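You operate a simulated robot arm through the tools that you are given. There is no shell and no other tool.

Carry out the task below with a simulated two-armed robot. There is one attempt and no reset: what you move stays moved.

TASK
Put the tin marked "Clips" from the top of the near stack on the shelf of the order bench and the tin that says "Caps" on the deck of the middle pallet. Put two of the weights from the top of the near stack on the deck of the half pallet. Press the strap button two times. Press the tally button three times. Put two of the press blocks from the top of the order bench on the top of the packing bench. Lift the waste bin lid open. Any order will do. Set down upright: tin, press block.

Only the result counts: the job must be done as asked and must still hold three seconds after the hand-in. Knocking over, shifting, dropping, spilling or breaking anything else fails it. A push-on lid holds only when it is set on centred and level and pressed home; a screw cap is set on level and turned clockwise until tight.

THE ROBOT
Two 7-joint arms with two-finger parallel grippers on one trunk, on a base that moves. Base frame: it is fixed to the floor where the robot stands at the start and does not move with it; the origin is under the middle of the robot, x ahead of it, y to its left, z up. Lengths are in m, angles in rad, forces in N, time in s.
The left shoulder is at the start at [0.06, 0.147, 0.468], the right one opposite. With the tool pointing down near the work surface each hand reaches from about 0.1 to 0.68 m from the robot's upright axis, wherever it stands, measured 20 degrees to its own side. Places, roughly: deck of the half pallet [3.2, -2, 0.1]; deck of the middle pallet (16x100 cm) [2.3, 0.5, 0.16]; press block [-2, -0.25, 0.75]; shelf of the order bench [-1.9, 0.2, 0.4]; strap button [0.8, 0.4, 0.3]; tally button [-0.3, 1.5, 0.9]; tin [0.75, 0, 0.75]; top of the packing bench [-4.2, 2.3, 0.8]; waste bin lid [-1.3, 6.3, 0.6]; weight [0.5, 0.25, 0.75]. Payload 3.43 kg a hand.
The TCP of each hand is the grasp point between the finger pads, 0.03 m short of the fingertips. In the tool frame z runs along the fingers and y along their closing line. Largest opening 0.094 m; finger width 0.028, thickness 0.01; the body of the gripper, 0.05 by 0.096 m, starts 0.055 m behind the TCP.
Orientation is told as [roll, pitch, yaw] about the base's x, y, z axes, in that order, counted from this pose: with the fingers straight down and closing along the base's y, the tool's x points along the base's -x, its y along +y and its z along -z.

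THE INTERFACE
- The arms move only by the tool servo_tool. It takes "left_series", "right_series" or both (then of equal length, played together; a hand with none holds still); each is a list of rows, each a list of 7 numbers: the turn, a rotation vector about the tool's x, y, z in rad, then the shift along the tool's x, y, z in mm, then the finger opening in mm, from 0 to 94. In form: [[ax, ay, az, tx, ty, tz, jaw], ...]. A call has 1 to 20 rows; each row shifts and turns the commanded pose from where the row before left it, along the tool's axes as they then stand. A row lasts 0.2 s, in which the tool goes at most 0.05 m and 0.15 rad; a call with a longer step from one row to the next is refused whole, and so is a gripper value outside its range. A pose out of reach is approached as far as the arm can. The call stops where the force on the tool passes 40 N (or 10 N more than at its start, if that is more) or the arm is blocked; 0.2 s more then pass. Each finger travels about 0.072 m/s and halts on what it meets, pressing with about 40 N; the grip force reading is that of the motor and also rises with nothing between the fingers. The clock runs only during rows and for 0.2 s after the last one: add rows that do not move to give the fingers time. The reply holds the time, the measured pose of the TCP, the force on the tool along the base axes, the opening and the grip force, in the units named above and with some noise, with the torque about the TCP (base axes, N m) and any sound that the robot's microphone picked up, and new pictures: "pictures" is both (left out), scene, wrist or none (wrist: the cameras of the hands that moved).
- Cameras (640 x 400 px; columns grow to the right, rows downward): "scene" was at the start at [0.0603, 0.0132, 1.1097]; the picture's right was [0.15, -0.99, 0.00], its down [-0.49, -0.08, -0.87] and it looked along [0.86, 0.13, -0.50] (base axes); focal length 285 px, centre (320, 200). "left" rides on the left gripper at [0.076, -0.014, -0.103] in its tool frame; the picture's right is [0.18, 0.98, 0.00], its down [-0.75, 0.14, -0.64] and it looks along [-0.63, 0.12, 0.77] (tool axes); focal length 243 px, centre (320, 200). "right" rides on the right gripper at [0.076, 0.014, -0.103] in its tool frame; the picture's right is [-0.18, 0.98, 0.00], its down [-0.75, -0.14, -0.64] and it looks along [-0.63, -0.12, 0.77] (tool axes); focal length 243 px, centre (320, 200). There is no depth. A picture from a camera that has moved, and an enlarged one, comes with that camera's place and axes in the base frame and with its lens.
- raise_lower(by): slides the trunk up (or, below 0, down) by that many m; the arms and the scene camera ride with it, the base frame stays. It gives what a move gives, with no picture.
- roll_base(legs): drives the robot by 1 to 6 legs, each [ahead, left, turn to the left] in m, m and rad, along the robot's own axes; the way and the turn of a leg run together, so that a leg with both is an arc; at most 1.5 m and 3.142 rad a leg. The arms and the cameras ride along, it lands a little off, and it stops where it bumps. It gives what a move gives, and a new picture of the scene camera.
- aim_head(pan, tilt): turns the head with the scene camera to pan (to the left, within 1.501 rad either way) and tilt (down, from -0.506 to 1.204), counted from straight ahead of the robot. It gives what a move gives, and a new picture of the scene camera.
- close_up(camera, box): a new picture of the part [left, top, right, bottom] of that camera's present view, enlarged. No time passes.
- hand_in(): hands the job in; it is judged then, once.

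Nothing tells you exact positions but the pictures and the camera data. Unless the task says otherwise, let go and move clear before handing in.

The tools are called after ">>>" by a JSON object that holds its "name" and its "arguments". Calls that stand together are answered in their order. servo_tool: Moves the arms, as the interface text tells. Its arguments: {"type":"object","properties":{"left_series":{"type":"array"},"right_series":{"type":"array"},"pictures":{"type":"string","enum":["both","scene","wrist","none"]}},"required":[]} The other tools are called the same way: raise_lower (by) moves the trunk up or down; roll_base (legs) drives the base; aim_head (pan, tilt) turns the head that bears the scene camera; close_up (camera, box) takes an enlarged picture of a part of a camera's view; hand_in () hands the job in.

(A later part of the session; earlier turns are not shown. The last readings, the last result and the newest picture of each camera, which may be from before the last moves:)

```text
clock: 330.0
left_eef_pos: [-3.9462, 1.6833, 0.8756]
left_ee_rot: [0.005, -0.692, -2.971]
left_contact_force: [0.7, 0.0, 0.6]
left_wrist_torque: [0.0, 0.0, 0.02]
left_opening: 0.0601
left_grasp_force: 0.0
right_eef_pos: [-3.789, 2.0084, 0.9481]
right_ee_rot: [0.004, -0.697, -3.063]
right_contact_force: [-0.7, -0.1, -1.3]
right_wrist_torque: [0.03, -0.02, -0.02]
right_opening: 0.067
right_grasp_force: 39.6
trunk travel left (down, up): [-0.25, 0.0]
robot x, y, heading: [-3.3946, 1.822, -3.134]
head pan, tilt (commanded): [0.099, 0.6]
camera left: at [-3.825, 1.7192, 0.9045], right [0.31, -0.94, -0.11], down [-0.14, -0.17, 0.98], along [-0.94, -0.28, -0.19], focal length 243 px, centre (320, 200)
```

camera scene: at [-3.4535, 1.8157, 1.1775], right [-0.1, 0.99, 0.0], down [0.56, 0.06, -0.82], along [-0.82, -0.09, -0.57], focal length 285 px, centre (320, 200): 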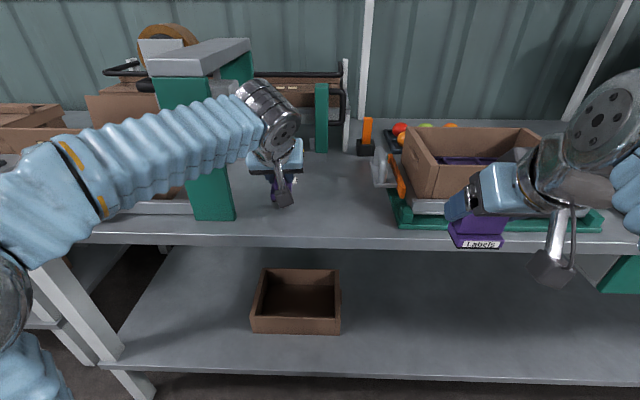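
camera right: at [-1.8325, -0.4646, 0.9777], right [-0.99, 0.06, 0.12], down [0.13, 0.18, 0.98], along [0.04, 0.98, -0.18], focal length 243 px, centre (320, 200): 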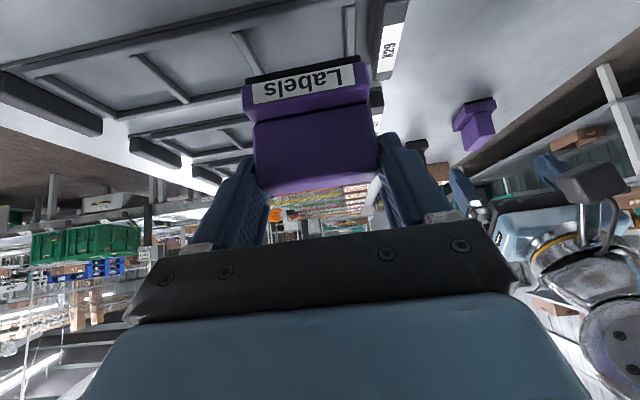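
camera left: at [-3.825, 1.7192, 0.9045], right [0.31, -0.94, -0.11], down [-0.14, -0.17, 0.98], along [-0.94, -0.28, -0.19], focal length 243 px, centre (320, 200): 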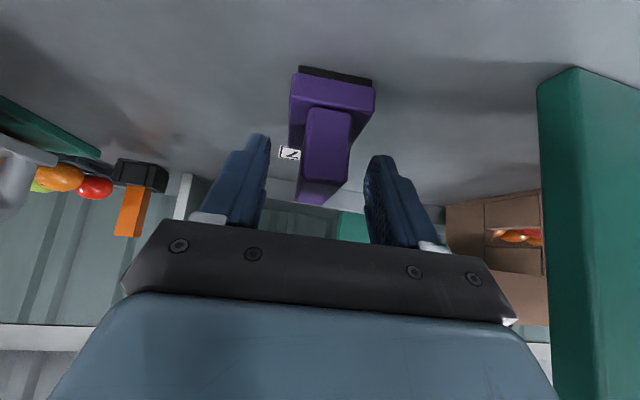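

The first block stands upright on the packing bench. I withdraw the left hand and move it back and to the left.

>>> {"name": "servo_tool", "arguments": {"left_series": [[0, 0, 0, 0, 0, -20, 60], [0, 0, 0, 0, 0, -40, 60], [0, 0, 0, 0, 0, -40, 60], [0, 0, 0, 0, 0, -30, 60], [0, 0, 0, 26, 13, -21, 60], [0, 0, 0, 26, 13, -21, 60], [0, 0, 0, 26, 13, -21, 60]], "pictures": "both"}}

```text
clock: 331.6
left_eef_pos: [-3.7579, 1.6773, 0.976]
left_ee_rot: [0.003, -0.692, -2.972]
left_contact_force: [-0.5, 0.4, 0.4]
left_wrist_torque: [0.02, -0.02, 0.01]
left_opening: 0.06
left_grasp_force: 0.0
right_eef_pos: [-3.7896, 2.0084, 0.9483]
right_ee_rot: [0.005, -0.699, -3.064]
right_contact_force: [0.5, 1.1, -0.6]
right_wrist_torque: [0.01, 0.0, 0.01]
right_opening: 0.0674
right_grasp_force: 39.7
trunk travel left (down, up): [-0.25, 0.0]
robot x, y, heading: [-3.3981, 1.8258, -3.133]
head pan, tilt (commanded): [0.099, 0.6]
camera scene: at [-3.4534, 1.8157, 1.1776], right [-0.1, 0.99, 0.0], down [0.56, 0.06, -0.82], along [-0.82, -0.09, -0.57], focal length 285 px, centre (320, 200)
camera left: at [-3.6379, 1.7126, 1.0038], right [0.31, -0.94, -0.11], down [-0.14, -0.17, 0.98], along [-0.94, -0.28, -0.19], focal length 243 px, centre (320, 200)
```

scene: 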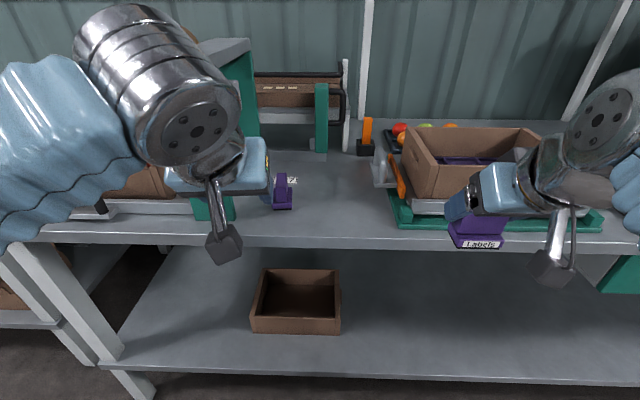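
left: 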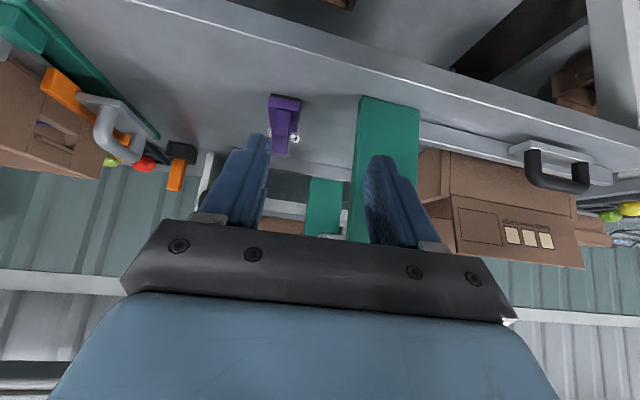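

The first block is standing well. Now I move the left hand further away and bring the right block over the free spot beside it, toward [-3.945, 1.805].

>>> {"name": "servo_tool", "arguments": {"left_series": [[0, 0, 0, 10, 35, -8, 60], [0, 0, 0, 10, 35, -8, 60], [0, 0, 0, 10, 35, -8, 60], [0, 0, 0, 0, 0, 0, 60], [0, 0, 0, 0, 0, 0, 60], [0, 0, 0, 0, 0, 0, 60], [0, 0, 0, 0, 0, 0, 60], [0, 0, 0, 0, 0, 0, 60], [0, 0, 0, 0, 0, 0, 60]], "right_series": [[0, 0, 0, 0, 47.6, 0, 30], [0, 0, 0, 0, 47.6, 0, 30], [0, 0, 0, 0, 47.6, 0, 30], [0, 0, 0, 0, 47.6, 0, 30], [0, 0, 0, -25.9, 0, 35.7, 30], [0, 0, 0, -25.9, 0, 35.7, 30], [0, 0, 0, -25.9, 0, 35.7, 30], [0, 0, 0, -25.9, 0, 35.7, 30], [0, 0, 0, 0, 0, 0, 30]], "pictures": "both"}}

```text
clock: 333.0
left_eef_pos: [-3.7027, 1.5789, 0.9734]
left_ee_rot: [0.003, -0.694, -2.972]
left_contact_force: [-0.9, 1.1, 1.0]
left_wrist_torque: [0.0, 0.04, 0.01]
left_opening: 0.06
left_grasp_force: 0.1
right_eef_pos: [-3.7906, 1.7495, 0.9585]
right_ee_rot: [0.022, -0.76, -2.891]
right_contact_force: [1.0, -0.8, -0.7]
right_wrist_torque: [-0.01, -0.01, 0.0]
right_opening: 0.0671
right_grasp_force: 39.8
trunk travel left (down, up): [-0.25, 0.0]
robot x, y, heading: [-3.3964, 1.8251, -3.136]
head pan, tilt (commanded): [0.099, 0.6]
stopped in row 6 (right hand): the arm was blocked; the commanded pose is now the measured one
camera scene: at [-3.4529, 1.8159, 1.1776], right [-0.1, 0.99, 0.0], down [0.56, 0.06, -0.83], along [-0.82, -0.09, -0.56], focal length 285 px, centre (320, 200)
camera right: at [-3.6643, 1.7689, 0.9796], right [0.13, -0.98, 0.14], down [-0.14, 0.12, 0.98], along [-0.98, -0.15, -0.12], focal length 243 px, centre (320, 200)
camera left: at [-3.5833, 1.6142, 1.0032], right [0.31, -0.94, -0.11], down [-0.14, -0.17, 0.98], along [-0.94, -0.28, -0.19], focal length 243 px, centre (320, 200)
```

scene: 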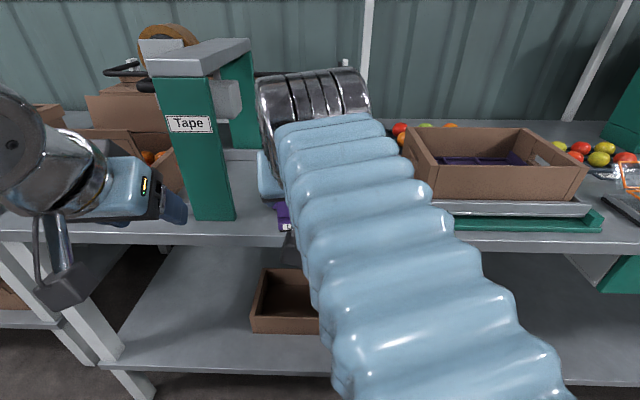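
right: 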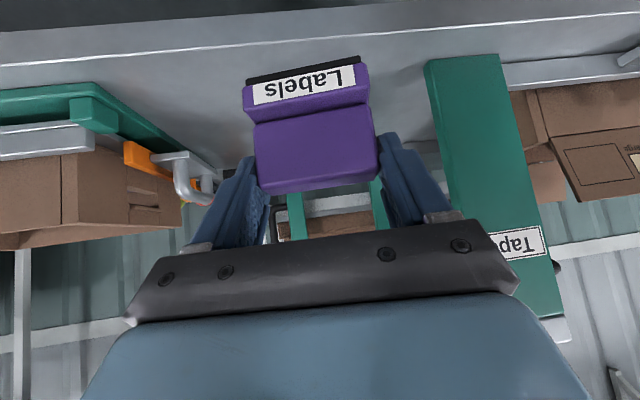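
left: 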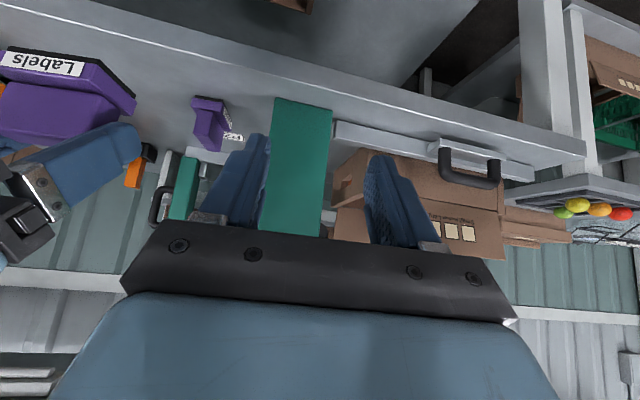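

The right arm jammed when reaching across the robot's centre line. I move it back to its own side and restore its orientation; then I'll shift the base so the spot lies on the right side.

>>> {"name": "servo_tool", "arguments": {"right_series": [[0.0655, 0.0315, 0.063, 10, -30, -8, 30], [0.0655, 0.0315, 0.063, 10, -30, -8, 30], [0, 0, 0, 0, -30, 0, 30], [0, 0, 0, 0, -30, 0, 30], [0, 0, 0, 0, 0, 0, 30]], "pictures": "both"}}

```text
clock: 334.2
left_eef_pos: [-3.7034, 1.5798, 0.973]
left_ee_rot: [0.004, -0.693, -2.974]
left_contact_force: [0.8, 0.2, 0.7]
left_wrist_torque: [0.01, 0.02, 0.0]
left_opening: 0.0599
left_grasp_force: 0.0
right_eef_pos: [-3.7843, 1.8741, 0.956]
right_ee_rot: [0.002, -0.698, -3.058]
right_contact_force: [-0.4, 0.0, -1.1]
right_wrist_torque: [0.04, 0.01, -0.01]
right_opening: 0.0673
right_grasp_force: 40.5
trunk travel left (down, up): [-0.25, 0.0]
robot x, y, heading: [-3.3938, 1.8215, -3.139]
head pan, tilt (commanded): [0.099, 0.6]
camera scene: at [-3.4532, 1.8157, 1.1776], right [-0.1, 0.99, 0.0], down [0.56, 0.06, -0.83], along [-0.82, -0.09, -0.56], focal length 285 px, centre (320, 200)
camera right: at [-3.6586, 1.8695, 0.985], right [-0.06, -0.99, 0.12], down [-0.18, 0.13, 0.98], along [-0.98, 0.03, -0.18], focal length 243 px, centre (320, 200)
```

scene: 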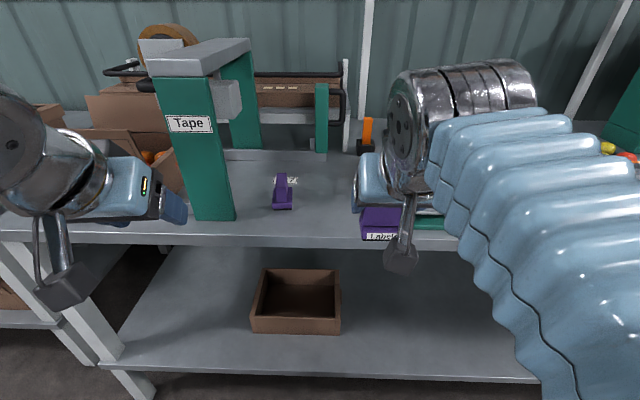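
right: 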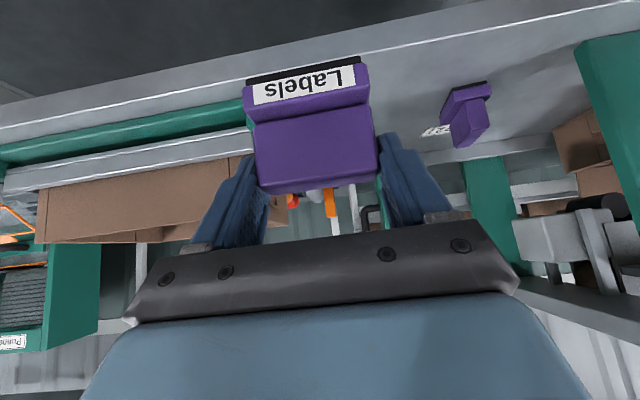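

The block is intact and level in the right hand. I shift the base 0.1 m to the left so the placing spot is on the right arm's side.

>>> {"name": "roll_base", "arguments": {"legs": [[0, 0.1, 0]]}}

>>> {"name": "servo_tool", "arguments": {"right_series": [[0, 0, 0, 0, -30, 0, 30], [0, 0, 0, -20, 0, 20, 30], [0, 0, 0, -20, 0, 20, 30], [0, 0, 0, 0, 0, 0, 30]], "pictures": "both"}}

```text
clock: 335.3
left_eef_pos: [-3.7033, 1.4797, 0.9745]
left_ee_rot: [0.002, -0.694, -2.973]
left_contact_force: [0.6, -0.9, -0.4]
left_wrist_torque: [-0.01, -0.02, 0.04]
left_opening: 0.06
left_grasp_force: 0.0
right_eef_pos: [-3.7832, 1.7735, 0.955]
right_ee_rot: [0.003, -0.696, -3.06]
right_contact_force: [0.3, 0.2, -0.8]
right_wrist_torque: [-0.02, 0.01, 0.05]
right_opening: 0.0672
right_grasp_force: 40.0
trunk travel left (down, up): [-0.25, 0.0]
robot x, y, heading: [-3.3931, 1.727, -3.142]
head pan, tilt (commanded): [0.099, 0.6]
camera scene: at [-3.4528, 1.7156, 1.1776], right [-0.1, 0.99, 0.0], down [0.56, 0.06, -0.83], along [-0.82, -0.08, -0.56], focal length 285 px, centre (320, 200)
```

scene: 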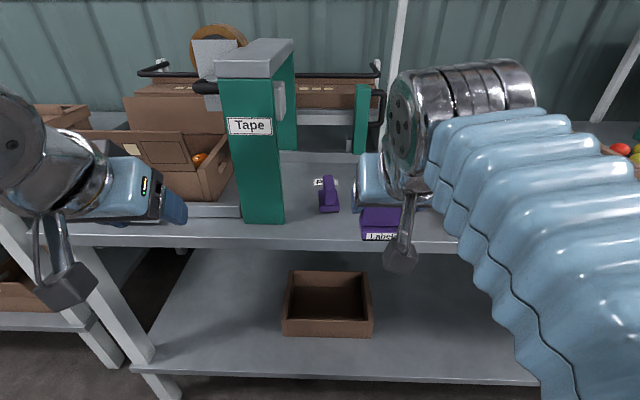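

```text
clock: 336.3
left_eef_pos: [-3.7031, 1.4787, 0.9749]
left_ee_rot: [0.004, -0.69, -2.973]
left_contact_force: [-0.1, 0.5, 0.4]
left_wrist_torque: [0.0, 0.01, -0.02]
left_opening: 0.0598
left_grasp_force: 0.0
right_eef_pos: [-3.8419, 1.7982, 0.9503]
right_ee_rot: [0.001, -0.698, -3.057]
right_contact_force: [0.4, 0.3, -1.3]
right_wrist_torque: [0.0, 0.01, 0.01]
right_opening: 0.0672
right_grasp_force: 40.1
trunk travel left (down, up): [-0.25, 0.0]
robot x, y, heading: [-3.3956, 1.7259, -3.137]
head pan, tilt (commanded): [0.099, 0.6]
camera scene: at [-3.453, 1.7154, 1.1776], right [-0.1, 0.99, 0.0], down [0.56, 0.06, -0.82], along [-0.82, -0.08, -0.57], focal length 285 px, centre (320, 200)
camera right: at [-3.7173, 1.7945, 0.98], right [-0.06, -0.99, 0.12], down [-0.18, 0.13, 0.98], along [-0.98, 0.04, -0.18], focal length 243 px, centre (320, 200)
```

scene: 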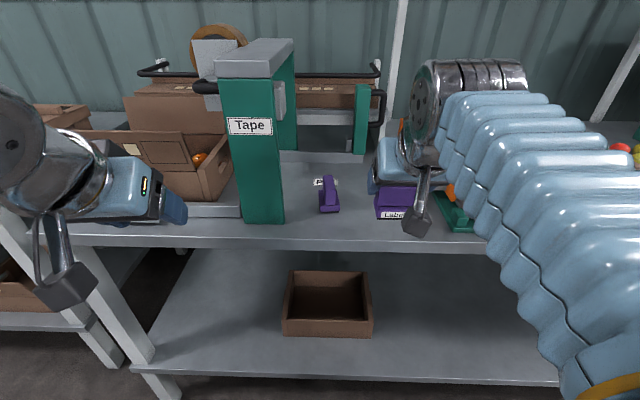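
right: 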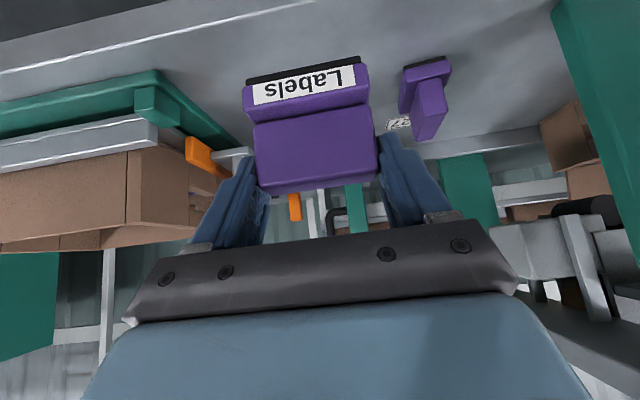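

That works smoothly. I move the block forward over the spot to about [-3.95, 1.797, 0.905].

>>> {"name": "servo_tool", "arguments": {"right_series": [[0, 0, 0, -18, -3, 34.6, 30], [0, 0, 0, -18, -3, 34.6, 30], [0, 0, 0, -18, -3, 34.6, 30], [0, 0, 0, 0, 0, 0, 30]], "pictures": "both"}}

```text
clock: 337.3
left_eef_pos: [-3.7037, 1.4802, 0.9738]
left_ee_rot: [0.005, -0.692, -2.974]
left_contact_force: [-0.3, 0.1, 0.1]
left_wrist_torque: [0.0, -0.02, 0.0]
left_opening: 0.0599
left_grasp_force: 0.2
right_eef_pos: [-3.9511, 1.798, 0.9057]
right_ee_rot: [0.001, -0.696, -3.057]
right_contact_force: [-0.8, 0.4, -0.6]
right_wrist_torque: [0.01, 0.0, 0.03]
right_opening: 0.0673
right_grasp_force: 40.3
trunk travel left (down, up): [-0.25, 0.0]
robot x, y, heading: [-3.393, 1.7266, -3.136]
head pan, tilt (commanded): [0.099, 0.6]
camera scene: at [-3.453, 1.7154, 1.1776], right [-0.1, 0.99, 0.0], down [0.56, 0.06, -0.82], along [-0.82, -0.08, -0.57], focal length 285 px, centre (320, 200)
camera right: at [-3.8258, 1.794, 0.9345], right [-0.06, -0.99, 0.12], down [-0.18, 0.13, 0.98], along [-0.98, 0.03, -0.18], focal length 243 px, centre (320, 200)
```

scene: 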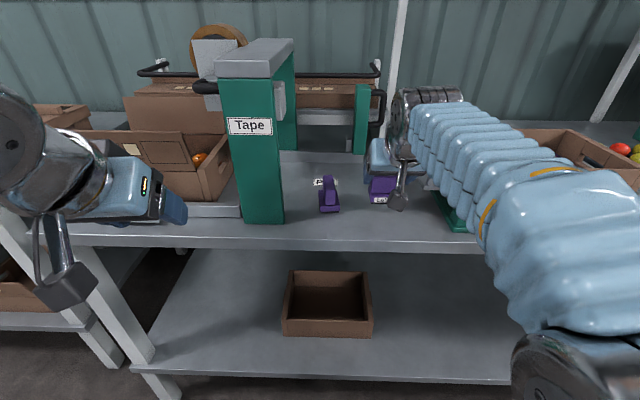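
right: 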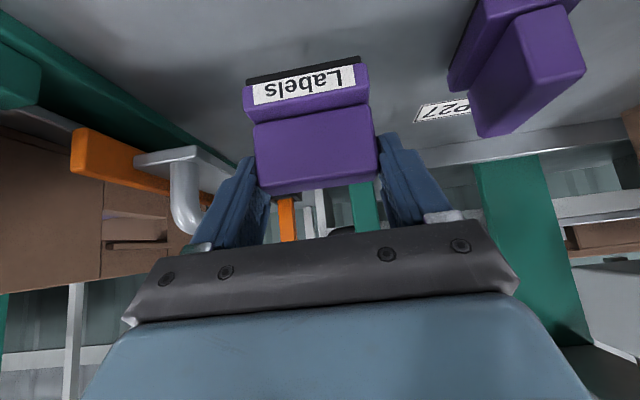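

The block is over the spot; a hook of the scale is about 3 cm to the right, so I'll open only a little. Lowering stepwise.

>>> {"name": "servo_tool", "arguments": {"right_series": [[0, 0, 0, 6.4, 0, 7.7, 30], [0, 0, 0, 5.1, 0, 6.1, 30], [0, 0, 0, 1.3, 0, 1.5, 30], [0, 0, 0, 0, 0, 0, 30]], "pictures": "none"}}

>>> {"name": "servo_tool", "arguments": {"right_series": [[0, 0, 0, 1.3, 0, 1.5, 30], [0, 0, 0, 1.3, 0, 1.5, 30], [0, 0, 0, 0, 0, 0, 30]], "pictures": "wrist"}}

```text
clock: 338.3
left_eef_pos: [-3.7027, 1.4784, 0.9733]
left_ee_rot: [0.004, -0.691, -2.973]
left_contact_force: [-0.5, 0.2, 0.1]
left_wrist_torque: [-0.02, 0.02, 0.01]
left_opening: 0.0601
left_grasp_force: 0.2
right_eef_pos: [-3.9501, 1.7988, 0.8867]
right_ee_rot: [0.002, -0.696, -3.058]
right_contact_force: [0.7, -0.2, -1.0]
right_wrist_torque: [-0.01, -0.01, 0.0]
right_opening: 0.0671
right_grasp_force: 40.3
trunk travel left (down, up): [-0.25, 0.0]
robot x, y, heading: [-3.3922, 1.7256, -3.138]
head pan, tilt (commanded): [0.099, 0.6]
```

```text
clock: 339.1
left_eef_pos: [-3.7023, 1.4778, 0.9741]
left_ee_rot: [0.002, -0.692, -2.974]
left_contact_force: [0.1, -0.3, 0.3]
left_wrist_torque: [0.02, -0.01, -0.05]
left_opening: 0.06
left_grasp_force: 0.1
right_eef_pos: [-3.9505, 1.7975, 0.8807]
right_ee_rot: [0.003, -0.696, -3.06]
right_contact_force: [0.5, -0.2, -1.3]
right_wrist_torque: [0.03, 0.0, -0.04]
right_opening: 0.0671
right_grasp_force: 40.1
trunk travel left (down, up): [-0.25, 0.0]
robot x, y, heading: [-3.3926, 1.7268, -3.135]
head pan, tilt (commanded): [0.099, 0.6]
camera right: at [-3.8255, 1.7942, 0.9108], right [-0.06, -0.99, 0.12], down [-0.18, 0.13, 0.98], along [-0.98, 0.04, -0.18], focal length 243 px, centre (320, 200)
```

right: 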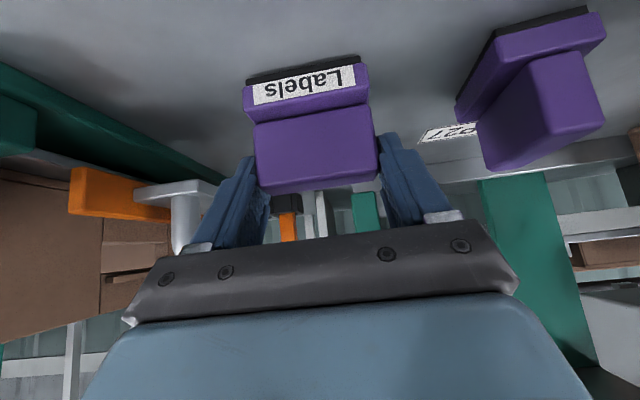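

>>> {"name": "servo_tool", "arguments": {"right_series": [[0, 0, 0, 1.3, 0, 1.5, 30], [0, 0, 0, 0, 0, 0, 30]], "pictures": "none"}}

>>> {"name": "servo_tool", "arguments": {"right_series": [[0, 0, 0, 1.3, 0, 1.5, 30], [0, 0, 0, 0, 0, 0, 30]], "pictures": "none"}}

```text
clock: 339.7
left_eef_pos: [-3.702, 1.4792, 0.9742]
left_ee_rot: [0.003, -0.69, -2.974]
left_contact_force: [-0.9, 0.4, 0.0]
left_wrist_torque: [0.02, 0.0, -0.03]
left_opening: 0.0602
left_grasp_force: 0.2
right_eef_pos: [-3.9504, 1.7985, 0.8801]
right_ee_rot: [0.002, -0.697, -3.058]
right_contact_force: [0.4, -0.6, -0.7]
right_wrist_torque: [-0.01, -0.01, 0.02]
right_opening: 0.067
right_grasp_force: 40.0
trunk travel left (down, up): [-0.25, 0.0]
robot x, y, heading: [-3.3949, 1.7236, -3.137]
head pan, tilt (commanded): [0.099, 0.6]
```

```text
clock: 340.3
left_eef_pos: [-3.7018, 1.4791, 0.9743]
left_ee_rot: [0.003, -0.694, -2.972]
left_contact_force: [0.7, -0.2, 0.2]
left_wrist_torque: [-0.01, -0.02, 0.0]
left_opening: 0.0597
left_grasp_force: 0.1
right_eef_pos: [-3.9501, 1.7981, 0.8796]
right_ee_rot: [0.005, -0.702, -3.061]
right_contact_force: [-2.2, 1.1, 13.9]
right_wrist_torque: [-0.17, 0.18, -0.06]
right_opening: 0.0673
right_grasp_force: 39.3
trunk travel left (down, up): [-0.25, 0.0]
robot x, y, heading: [-3.3947, 1.7231, -3.139]
head pan, tilt (commanded): [0.099, 0.6]
```

Contact (14 N). I open slightly to release the block.

>>> {"name": "servo_tool", "arguments": {"right_series": [[0, 0, 0, -0.4, 0, -0.5, 30], [0, 0, 0, 0, 0, 0, 78], [0, 0, 0, 0, 0, 0, 82], [0, 0, 0, 0, 0, 0, 82]], "pictures": "wrist"}}

```text
clock: 341.3
left_eef_pos: [-3.7031, 1.4788, 0.9739]
left_ee_rot: [0.002, -0.693, -2.973]
left_contact_force: [0.0, -0.2, 0.2]
left_wrist_torque: [0.0, 0.03, 0.02]
left_opening: 0.0602
left_grasp_force: 0.0
right_eef_pos: [-3.9494, 1.7984, 0.8779]
right_ee_rot: [0.002, -0.696, -3.058]
right_contact_force: [0.2, -0.5, 0.9]
right_wrist_torque: [-0.01, -0.01, 0.0]
right_opening: 0.0819
right_grasp_force: 0.0
trunk travel left (down, up): [-0.25, 0.0]
robot x, y, heading: [-3.3964, 1.7232, -3.14]
head pan, tilt (commanded): [0.099, 0.6]
camera right: at [-3.8252, 1.7938, 0.9076], right [-0.06, -0.99, 0.12], down [-0.18, 0.13, 0.98], along [-0.98, 0.04, -0.18], focal length 243 px, centre (320, 200)
```

right: 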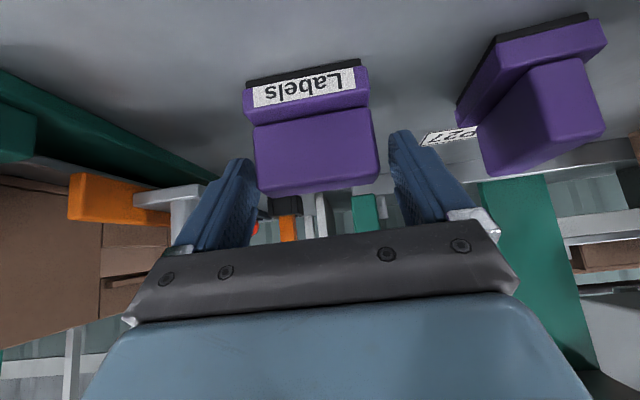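

Both blocks stand upright. I withdraw the right hand straight along its axis.

>>> {"name": "servo_tool", "arguments": {"right_series": [[0, 0, 0, 0, 0, -15, 82], [0, 0, 0, 0, 0, -30, 82], [0, 0, 0, 0, 0, -40, 82], [0, 0, 0, 0, 0, -40, 82], [0, 0, 0, 20, -15, -25, 82], [0, 0, 0, 20, -15, -25, 82]], "pictures": "both"}}

>>> {"name": "close_up", "arguments": {"camera": "scene", "box": [240, 130, 480, 260]}}

```text
clock: 342.7
left_eef_pos: [-3.7036, 1.4786, 0.9741]
left_ee_rot: [0.002, -0.691, -2.973]
left_contact_force: [0.2, -0.4, -0.5]
left_wrist_torque: [0.01, 0.0, 0.01]
left_opening: 0.0602
left_grasp_force: 0.1
right_eef_pos: [-3.8106, 1.8396, 0.9872]
right_ee_rot: [0.002, -0.695, -3.059]
right_contact_force: [0.3, -0.3, 0.2]
right_wrist_torque: [0.0, 0.0, -0.04]
right_opening: 0.0822
right_grasp_force: 0.0
trunk travel left (down, up): [-0.25, 0.0]
robot x, y, heading: [-3.3963, 1.7256, -3.14]
head pan, tilt (commanded): [0.099, 0.6]
camera scene: at [-3.4529, 1.7152, 1.1776], right [-0.1, 0.99, 0.0], down [0.56, 0.06, -0.82], along [-0.82, -0.08, -0.57], focal length 285 px, centre (320, 200)
camera right: at [-3.6856, 1.8359, 1.0165], right [-0.06, -0.99, 0.12], down [-0.18, 0.13, 0.98], along [-0.98, 0.04, -0.18], focal length 243 px, centre (320, 200)
```

scene: 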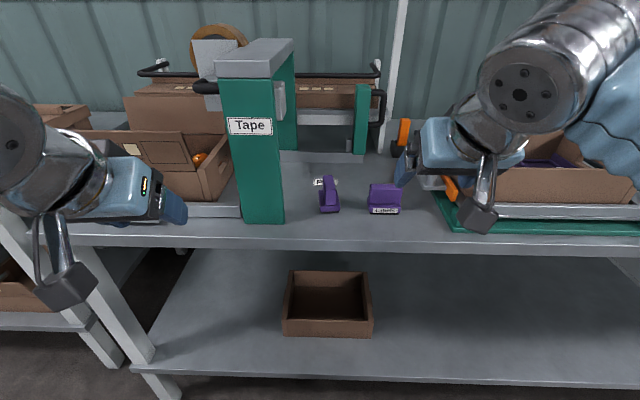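
right: 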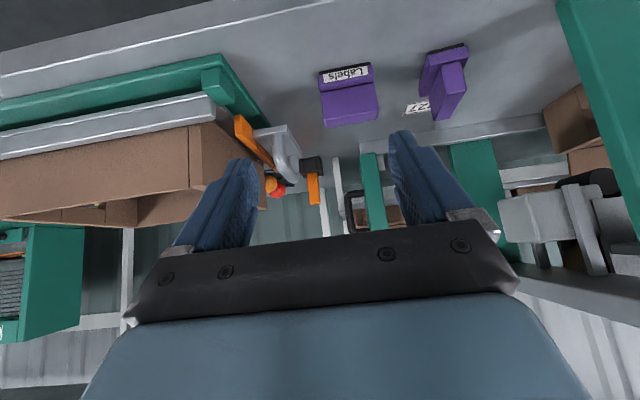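

```text
2.67 times, centred on (360, 195) of scene
camera zoom: at [-3.4529, 1.7152, 1.1776], right [-0.1, 0.99, 0.0], down [0.56, 0.06, -0.82], along [-0.82, -0.08, -0.57], focal length 761 px, centre (213, 213)
```

zoom: 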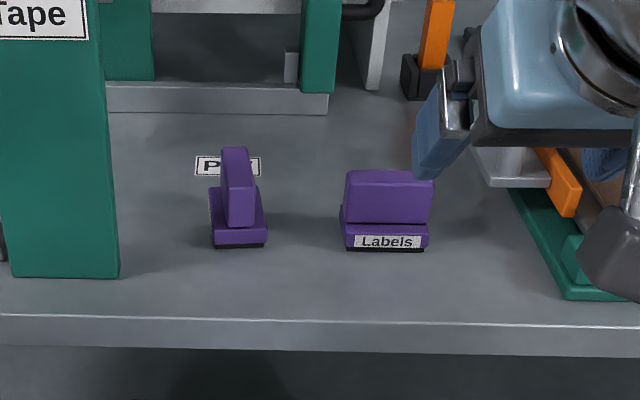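

Both press blocks stand upright on the packing bench. Last is the waste bin lid near [-1.3, 6.3]; I back away, turn north and look for a path.

>>> {"name": "roll_base", "arguments": {"legs": [[-0.45, 0, 0], [0, 0, -1.5708]]}}

>>> {"name": "aim_head", "arguments": {"pan": -0.4, "tilt": 0.25}}

```text
clock: 349.3
left_eef_pos: [-3.1913, 2.0347, 0.9733]
left_ee_rot: [0.003, -0.693, 1.736]
left_contact_force: [-1.2, -0.2, -0.3]
left_wrist_torque: [-0.01, -0.01, 0.0]
left_opening: 0.06
left_grasp_force: 0.2
right_eef_pos: [-2.8289, 2.1416, 0.9854]
right_ee_rot: [0.002, -0.695, 1.65]
right_contact_force: [0.7, -0.3, 0.3]
right_wrist_torque: [-0.01, 0.02, -0.03]
right_opening: 0.0819
right_grasp_force: 0.1
trunk travel left (down, up): [-0.25, 0.0]
robot x, y, heading: [-2.9467, 1.727, 1.568]
head pan, tilt (commanded): [0.099, 0.6]
camera scene: at [-2.9541, 1.7835, 1.1776], right [0.99, 0.1, 0.0], down [0.06, -0.56, -0.83], along [-0.08, 0.82, -0.56], focal length 285 px, centre (320, 200)
```

scene: 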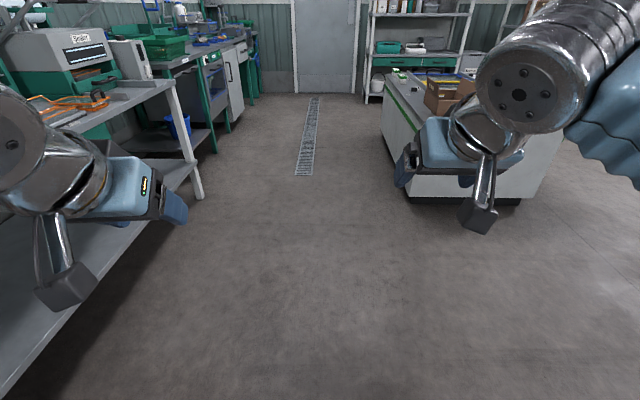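

```text
clock: 350.2
left_eef_pos: [-3.1922, 2.0343, 0.974]
left_ee_rot: [0.005, -0.693, 1.736]
left_contact_force: [0.1, 0.3, 0.5]
left_wrist_torque: [-0.02, 0.0, 0.02]
left_opening: 0.06
left_grasp_force: 0.0
right_eef_pos: [-2.8284, 2.1414, 0.9878]
right_ee_rot: [0.001, -0.696, 1.652]
right_contact_force: [-0.4, -0.5, -0.7]
right_wrist_torque: [-0.04, -0.01, -0.01]
right_opening: 0.0819
right_grasp_force: 0.1
trunk travel left (down, up): [-0.25, 0.0]
robot x, y, heading: [-2.9477, 1.726, 1.572]
head pan, tilt (commanded): [-0.4, 0.25]
camera scene: at [-2.909, 1.7817, 1.2097], right [0.92, -0.39, 0.0], down [-0.1, -0.23, -0.97], along [0.38, 0.89, -0.25], focal length 285 px, centre (320, 200)
```

scene: 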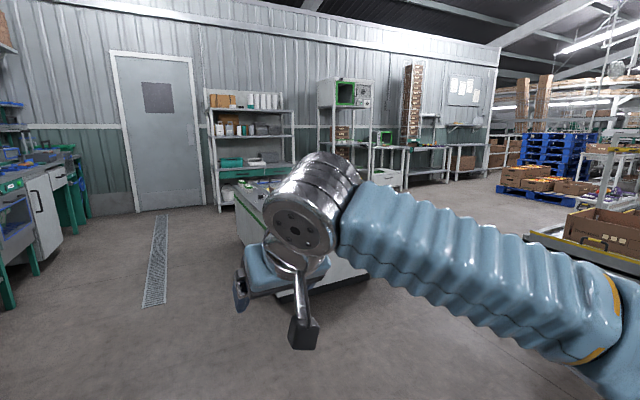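

The way north along x≈-3.05 past the white island is clear. I drive up and look for the waste bin.

>>> {"name": "roll_base", "arguments": {"legs": [[1.45, 0.1, 0], [1.45, 0, 0], [0.55, 0, 0]]}}

>>> {"name": "aim_head", "arguments": {"pan": -0.9, "tilt": 0.35}}

```text
clock: 366.9
left_eef_pos: [-3.253, 5.4742, 0.9747]
left_ee_rot: [0.005, -0.693, 1.725]
left_contact_force: [-0.9, 0.2, -0.1]
left_wrist_torque: [-0.01, -0.03, -0.01]
left_opening: 0.0601
left_grasp_force: 0.0
right_eef_pos: [-2.8896, 5.5796, 0.9868]
right_ee_rot: [0.002, -0.697, 1.641]
right_contact_force: [1.0, 0.4, -0.5]
right_wrist_torque: [0.01, -0.01, -0.01]
right_opening: 0.0819
right_grasp_force: 0.0
trunk travel left (down, up): [-0.25, 0.0]
robot x, y, heading: [-3.0117, 5.1632, 1.56]
head pan, tilt (commanded): [-0.4, 0.25]
camera scene: at [-2.9729, 5.2201, 1.2098], right [0.92, -0.4, 0.0], down [-0.1, -0.23, -0.97], along [0.39, 0.89, -0.25], focal length 285 px, centre (320, 200)
```

scene: 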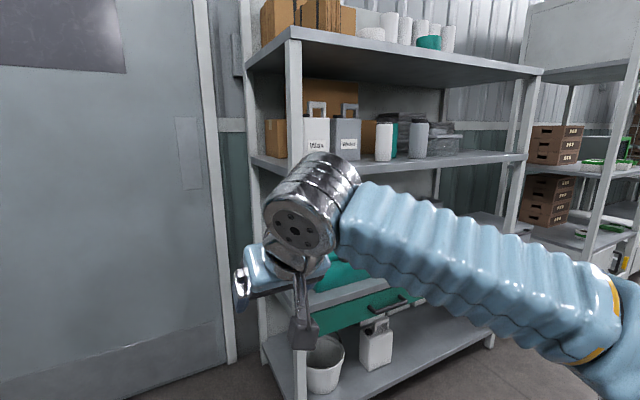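

```text
clock: 367.9
left_eef_pos: [-3.2531, 5.4754, 0.9744]
left_ee_rot: [0.002, -0.694, 1.725]
left_contact_force: [0.2, -0.5, 0.2]
left_wrist_torque: [0.0, -0.02, 0.0]
left_opening: 0.0598
left_grasp_force: 0.0
right_eef_pos: [-2.8903, 5.5793, 0.9864]
right_ee_rot: [0.002, -0.697, 1.641]
right_contact_force: [-0.5, -0.7, -1.1]
right_wrist_torque: [0.01, 0.03, 0.02]
right_opening: 0.082
right_grasp_force: 0.1
trunk travel left (down, up): [-0.25, 0.0]
robot x, y, heading: [-3.0103, 5.1652, 1.561]
head pan, tilt (commanded): [-0.901, 0.351]
camera scene: at [-2.9366, 5.1917, 1.2004], right [0.61, -0.79, 0.0], down [-0.27, -0.21, -0.94], along [0.74, 0.58, -0.34], focal length 285 px, centre (320, 200)
```

scene: 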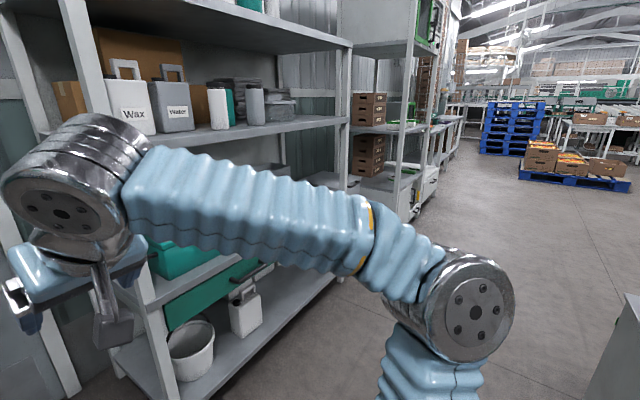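

A shelf unit stands ahead (front ≈ y 6.15) and the island is to my right. I check the island's rear corner before moving sideways.

>>> {"name": "aim_head", "arguments": {"pan": -1.4, "tilt": 0.55}}

```text
clock: 368.8
left_eef_pos: [-3.2532, 5.4751, 0.9738]
left_ee_rot: [0.002, -0.693, 1.726]
left_contact_force: [0.0, 0.5, 0.0]
left_wrist_torque: [-0.01, 0.0, 0.0]
left_opening: 0.0599
left_grasp_force: 0.1
right_eef_pos: [-2.8903, 5.5801, 0.9861]
right_ee_rot: [0.001, -0.695, 1.64]
right_contact_force: [1.1, 0.9, -0.5]
right_wrist_torque: [0.01, -0.04, 0.0]
right_opening: 0.0823
right_grasp_force: 0.1
trunk travel left (down, up): [-0.25, 0.0]
robot x, y, heading: [-3.01, 5.1657, 1.562]
head pan, tilt (commanded): [-1.4, 0.55]
camera scene: at [-2.9214, 5.149, 1.1821], right [0.16, -0.99, 0.0], down [-0.52, -0.08, -0.85], along [0.84, 0.14, -0.52], focal length 285 px, centre (320, 200)
```

scene: 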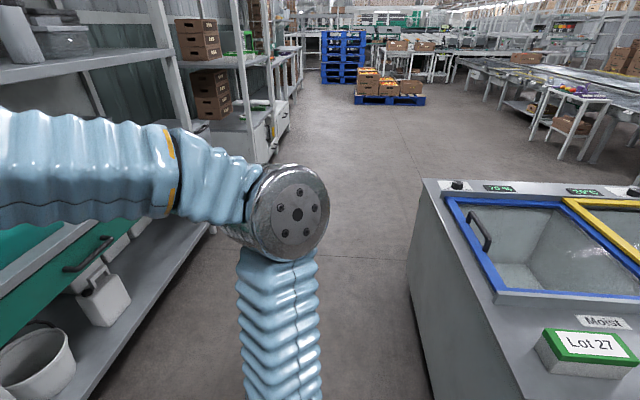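

The island's back side is at y≈4.85, leaving enough room. I move forward slightly and strafe right toward the bin.

>>> {"name": "roll_base", "arguments": {"legs": [[0.1, 0, 0], [0, -1.4, 0]]}}

>>> {"name": "aim_head", "arguments": {"pan": -0.2, "tilt": 0.6}}

```text
clock: 376.4
left_eef_pos: [-1.8665, 5.5599, 0.974]
left_ee_rot: [0.004, -0.691, 1.726]
left_contact_force: [0.0, -0.3, 0.5]
left_wrist_torque: [-0.02, 0.01, 0.0]
left_opening: 0.06
left_grasp_force: 0.1
right_eef_pos: [-1.5034, 5.6624, 0.987]
right_ee_rot: [0.001, -0.695, 1.639]
right_contact_force: [1.1, 0.1, 0.4]
right_wrist_torque: [-0.01, 0.0, -0.03]
right_opening: 0.0818
right_grasp_force: 0.1
trunk travel left (down, up): [-0.25, 0.0]
robot x, y, heading: [-1.6262, 5.2448, 1.555]
head pan, tilt (commanded): [-1.4, 0.55]
camera scene: at [-1.5355, 5.2327, 1.1821], right [0.16, -0.99, 0.0], down [-0.52, -0.08, -0.85], along [0.84, 0.13, -0.52], focal length 285 px, centre (320, 200)
```

scene: 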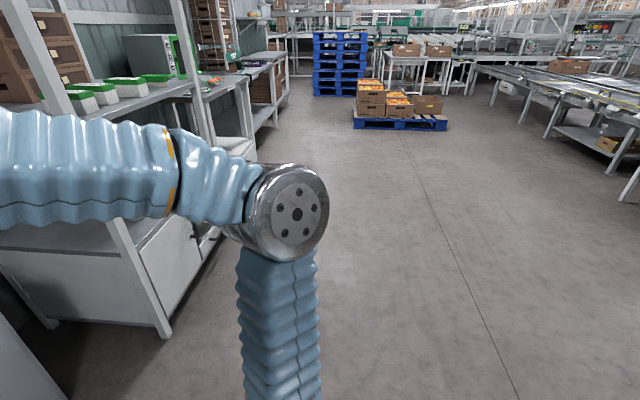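

```text
clock: 377.9
left_eef_pos: [-1.8667, 5.5613, 0.9739]
left_ee_rot: [0.004, -0.691, 1.724]
left_contact_force: [-0.1, 0.0, 0.1]
left_wrist_torque: [0.0, 0.02, 0.0]
left_opening: 0.0599
left_grasp_force: 0.0
right_eef_pos: [-1.503, 5.6628, 0.9878]
right_ee_rot: [0.002, -0.696, 1.64]
right_contact_force: [-0.6, 0.4, 0.0]
right_wrist_torque: [0.01, -0.01, -0.03]
right_opening: 0.082
right_grasp_force: 0.0
trunk travel left (down, up): [-0.25, 0.0]
robot x, y, heading: [-1.6216, 5.2466, 1.559]
head pan, tilt (commanded): [-0.201, 0.6]
camera scene: at [-1.6054, 5.3049, 1.1776], right [0.98, -0.21, 0.0], down [-0.12, -0.55, -0.83], along [0.17, 0.81, -0.56], focal length 285 px, centre (320, 200)
```

scene: 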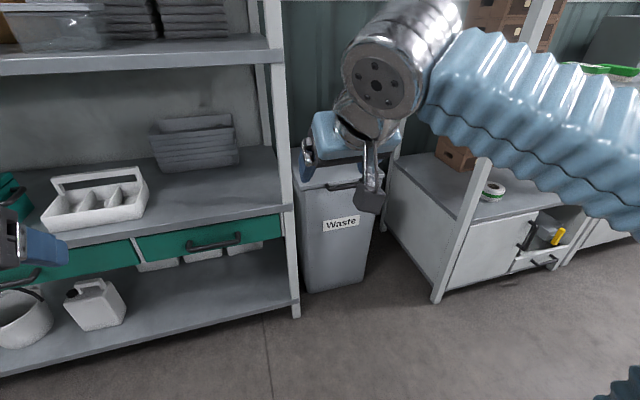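

I see the grey "Waste" bin between the shelf and the rack, with a dark handle at the front of its lid. I move the right hand aside and zoom in.

>>> {"name": "servo_tool", "arguments": {"right_series": [[0, 0, 0, 10, -40, -10, 60], [0, 0, 0, 10, -40, -10, 60], [0, 0, 0, 10, -40, -10, 60]], "pictures": "scene"}}

>>> {"name": "close_up", "arguments": {"camera": "scene", "box": [260, 110, 420, 310]}}

```text
clock: 378.6
left_eef_pos: [-1.8652, 5.5606, 0.9738]
left_ee_rot: [0.004, -0.694, 1.724]
left_contact_force: [-0.1, -0.3, -0.3]
left_wrist_torque: [0.0, -0.03, 0.0]
left_opening: 0.0599
left_grasp_force: 0.1
right_eef_pos: [-1.3813, 5.6298, 0.9916]
right_ee_rot: [0.001, -0.697, 1.641]
right_contact_force: [-1.1, -0.6, 0.0]
right_wrist_torque: [-0.04, -0.01, -0.05]
right_opening: 0.0597
right_grasp_force: 0.1
trunk travel left (down, up): [-0.25, 0.0]
robot x, y, heading: [-1.6225, 5.2531, 1.557]
head pan, tilt (commanded): [-0.201, 0.6]
camera scene: at [-1.6057, 5.3051, 1.1776], right [0.98, -0.21, 0.0], down [-0.12, -0.55, -0.82], along [0.17, 0.81, -0.57], focal length 285 px, centre (320, 200)
```

scene: 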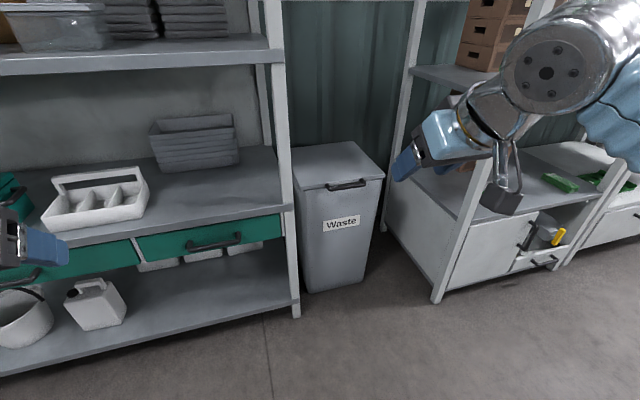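

```text
2.00 times, centred on (340, 210) of scene
camera zoom: at [-1.6057, 5.3051, 1.1776], right [0.98, -0.21, 0.0], down [-0.12, -0.55, -0.82], along [0.17, 0.81, -0.57], focal length 570 px, centre (280, 180)
```

zoom: 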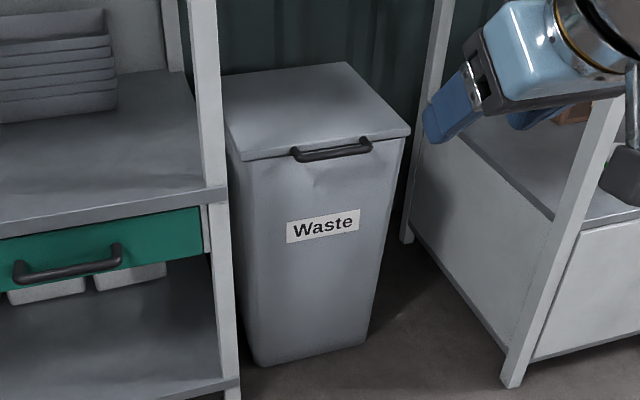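

The bin lid's front edge is around y≈6.18, z≈0.63, hinge at the back near y≈6.54, with a black bar handle in front. I move closer and in line with the bin.

>>> {"name": "roll_base", "arguments": {"legs": [[0.25, -0.22, 0]]}}

>>> {"name": "aim_head", "arguments": {"pan": 0.0, "tilt": 0.65}}

>>> {"name": "close_up", "arguments": {"camera": "scene", "box": [240, 90, 440, 260]}}

>>> {"name": "close_up", "arguments": {"camera": "right", "box": [0, 0, 640, 400]}}

```text
clock: 380.9
left_eef_pos: [-1.6436, 5.8083, 0.9746]
left_ee_rot: [0.004, -0.693, 1.726]
left_contact_force: [-0.2, 0.4, -1.2]
left_wrist_torque: [-0.02, -0.02, 0.0]
left_opening: 0.06
left_grasp_force: 0.0
right_eef_pos: [-1.1598, 5.8786, 0.9897]
right_ee_rot: [0.002, -0.695, 1.641]
right_contact_force: [-0.2, 0.4, 0.5]
right_wrist_torque: [0.02, -0.02, 0.0]
right_opening: 0.0599
right_grasp_force: 0.0
trunk travel left (down, up): [-0.25, 0.0]
robot x, y, heading: [-1.3999, 5.4966, 1.562]
head pan, tilt (commanded): [-0.201, 0.6]
camera scene: at [-1.3826, 5.5537, 1.1776], right [0.98, -0.21, 0.0], down [-0.12, -0.55, -0.83], along [0.17, 0.81, -0.56], focal length 285 px, centre (320, 200)
```

scene: 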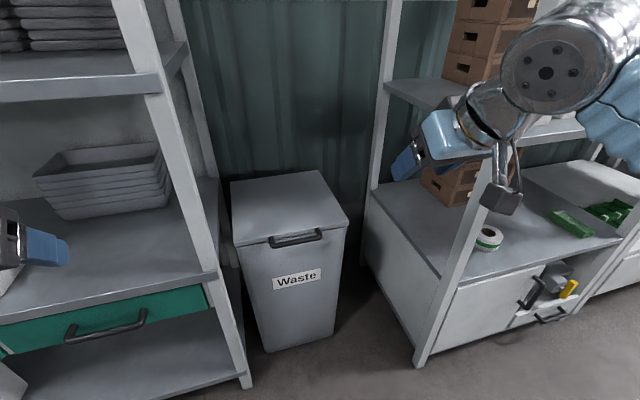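

```text
clock: 381.6
left_eef_pos: [-1.6426, 5.8092, 0.9749]
left_ee_rot: [0.004, -0.694, 1.727]
left_contact_force: [-0.4, -0.4, -0.1]
left_wrist_torque: [-0.03, -0.01, -0.01]
left_opening: 0.0598
left_grasp_force: 0.0
right_eef_pos: [-1.1587, 5.8782, 0.9912]
right_ee_rot: [0.002, -0.696, 1.639]
right_contact_force: [-0.2, -0.2, 0.2]
right_wrist_torque: [0.02, -0.04, -0.01]
right_opening: 0.0602
right_grasp_force: 0.1
trunk travel left (down, up): [-0.25, 0.0]
robot x, y, heading: [-1.4026, 5.496, 1.563]
head pan, tilt (commanded): [0.0, 0.649]
camera scene: at [-1.4001, 5.5542, 1.1733], right [1.0, -0.01, 0.0], down [-0.01, -0.6, -0.8], along [0.01, 0.8, -0.6], focal length 285 px, centre (320, 200)
```

scene: 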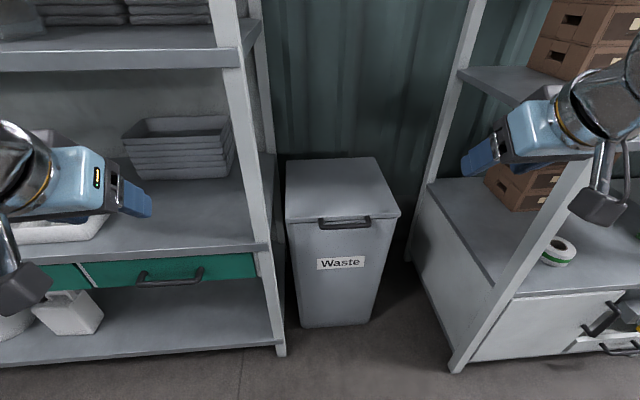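

```text
2.35 times, centred on (340, 175) of scene
camera zoom: at [-1.4001, 5.5542, 1.1733], right [1.0, -0.01, 0.0], down [-0.01, -0.6, -0.8], along [0.01, 0.8, -0.6], focal length 671 px, centre (273, 259)
```

zoom: 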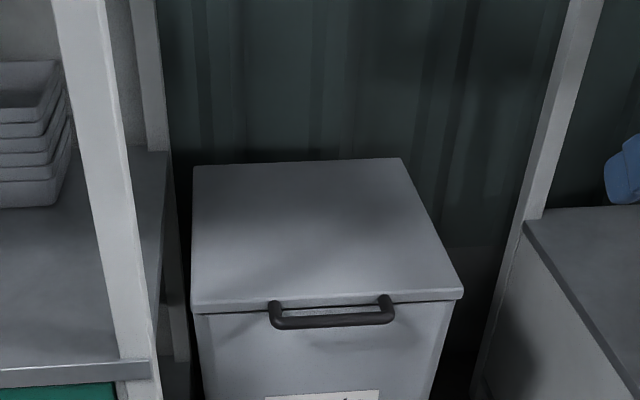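

```text
1.00 times, centred on (320, 200) of right (not enlarged: the box is as wide or as high as the picture)
camera zoom: at [-1.1639, 5.7533, 1.0197], right [-0.99, 0.07, 0.12], down [0.13, 0.18, 0.98], along [0.05, 0.98, -0.18], focal length 243 px, centre (320, 200)
```

zoom: 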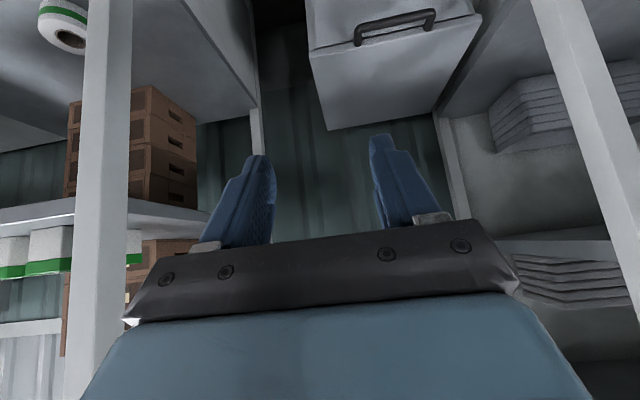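

I zoom on the handle from the right wrist camera to triangulate it.

>>> {"name": "close_up", "arguments": {"camera": "right", "box": [300, 0, 480, 110]}}

>>> {"name": "close_up", "arguments": {"camera": "scene", "box": [280, 190, 420, 270]}}

```text
3.56 times, centred on (390, 55) of right
camera zoom: at [-1.1639, 5.7533, 1.0197], right [-0.99, 0.07, 0.12], down [0.13, 0.18, 0.98], along [0.05, 0.98, -0.18], focal length 863 px, centre (71, 716)
```

zoom: 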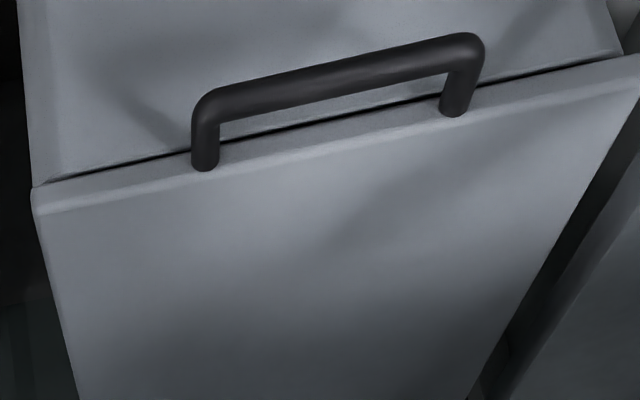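

```text
4.57 times, centred on (350, 230) of scene
camera zoom: at [-1.4001, 5.5542, 1.1733], right [1.0, -0.01, 0.0], down [-0.01, -0.6, -0.8], along [0.01, 0.8, -0.6], focal length 1304 px, centre (183, 63)
```

zoom: 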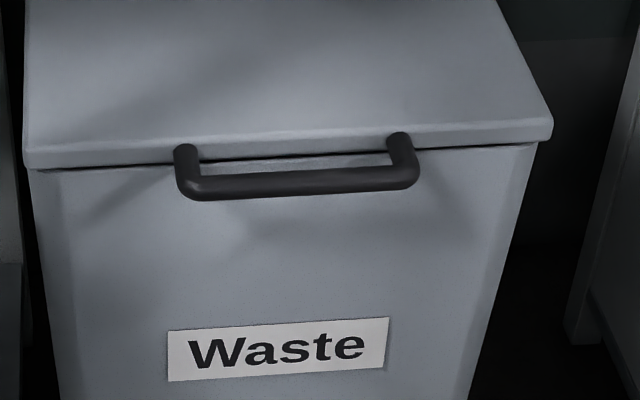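

The handle bar is at about [-1.322, 6.143, 0.636], spanning x −1.39…−1.25, standing 4 cm off the lid's front; hinge near y≈6.52. I tuck the left arm upright and roll the right hand 90° so its fingers close across the bar.

>>> {"name": "servo_tool", "arguments": {"left_series": [[0, 0.1386, 0, 0, 0, 0, 60], [0, 0.1386, 0, 0, 0, 0, 60], [0, 0.1386, 0, 0, 0, 0, 60], [0, 0.1386, 0, 0, 0, 0, 60], [0, 0.1386, 0, 0, 0, 0, 60], [0, 0, 0, 20, 0, 10, 60], [0, 0, 0, 20, 0, 10, 60], [0, 0, 0, 20, 0, 10, 60], [0, 0, 0, 0, 0, 0, 60], [0, 0, 0, 0, 0, 0, 60], [0, 0, 0, 0, 0, 0, 60]], "right_series": [[0, 0, 0.1428, 0, 0, 0, 60], [0, 0, 0.1428, 0, 0, 0, 60], [0, 0, 0.1428, 0, 0, 0, 60], [0, 0, 0.1428, 0, 0, 0, 60], [0, 0, 0.1428, 0, 0, 0, 60], [0, 0, 0.1428, 0, 0, 0, 60], [0, 0, 0.1428, 0, 0, 0, 60], [0, 0, 0.1428, 0, 0, 0, 60], [0, 0, 0.1428, 0, 0, 0, 60], [0, 0, 0.1428, 0, 0, 0, 60], [0, 0, 0.1428, 0, 0, 0, 60]], "pictures": "both"}}

```text
clock: 384.0
left_eef_pos: [-1.6348, 5.7505, 0.9447]
left_ee_rot: [0.004, 0.001, 1.727]
left_contact_force: [0.7, 0.2, -0.6]
left_wrist_torque: [0.01, 0.02, 0.03]
left_opening: 0.0598
left_grasp_force: 0.2
right_eef_pos: [-1.1582, 5.8792, 0.9904]
right_ee_rot: [0.697, 0.004, 0.067]
right_contact_force: [0.6, 0.0, 0.0]
right_wrist_torque: [-0.01, 0.0, 0.0]
right_opening: 0.06
right_grasp_force: 0.2
trunk travel left (down, up): [-0.25, 0.0]
robot x, y, heading: [-1.3983, 5.4974, 1.564]
head pan, tilt (commanded): [0.0, 0.649]
camera scene: at [-1.4001, 5.5542, 1.1733], right [1.0, -0.01, 0.0], down [-0.01, -0.6, -0.8], along [0.01, 0.8, -0.6], focal length 285 px, centre (320, 200)
camera right: at [-1.2302, 5.8185, 1.078], right [0.13, 0.76, 0.63], down [0.79, -0.47, 0.4], along [0.6, 0.44, -0.67], focal length 243 px, centre (320, 200)
camera left: at [-1.6081, 5.6765, 1.0455], right [-0.94, -0.34, 0.0], down [-0.26, 0.72, 0.64], along [-0.22, 0.6, -0.77], focal length 243 px, centre (320, 200)
```

scene: 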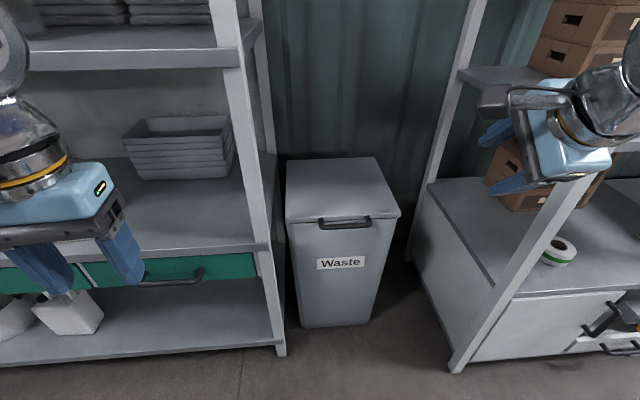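
right: 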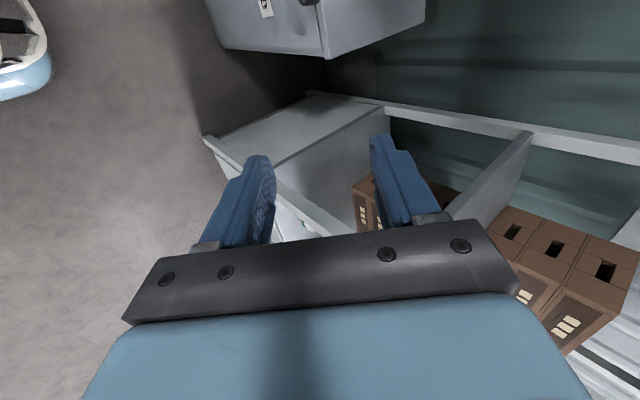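
left: 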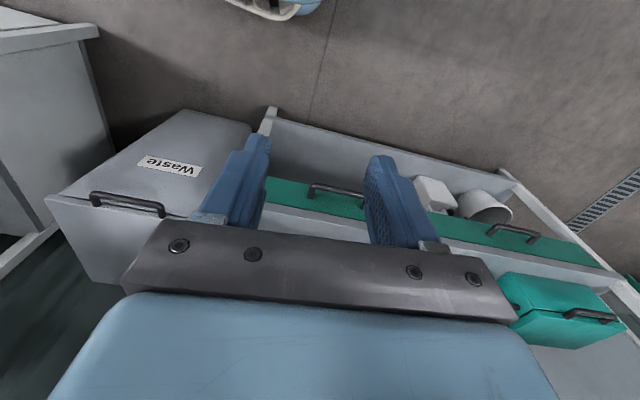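

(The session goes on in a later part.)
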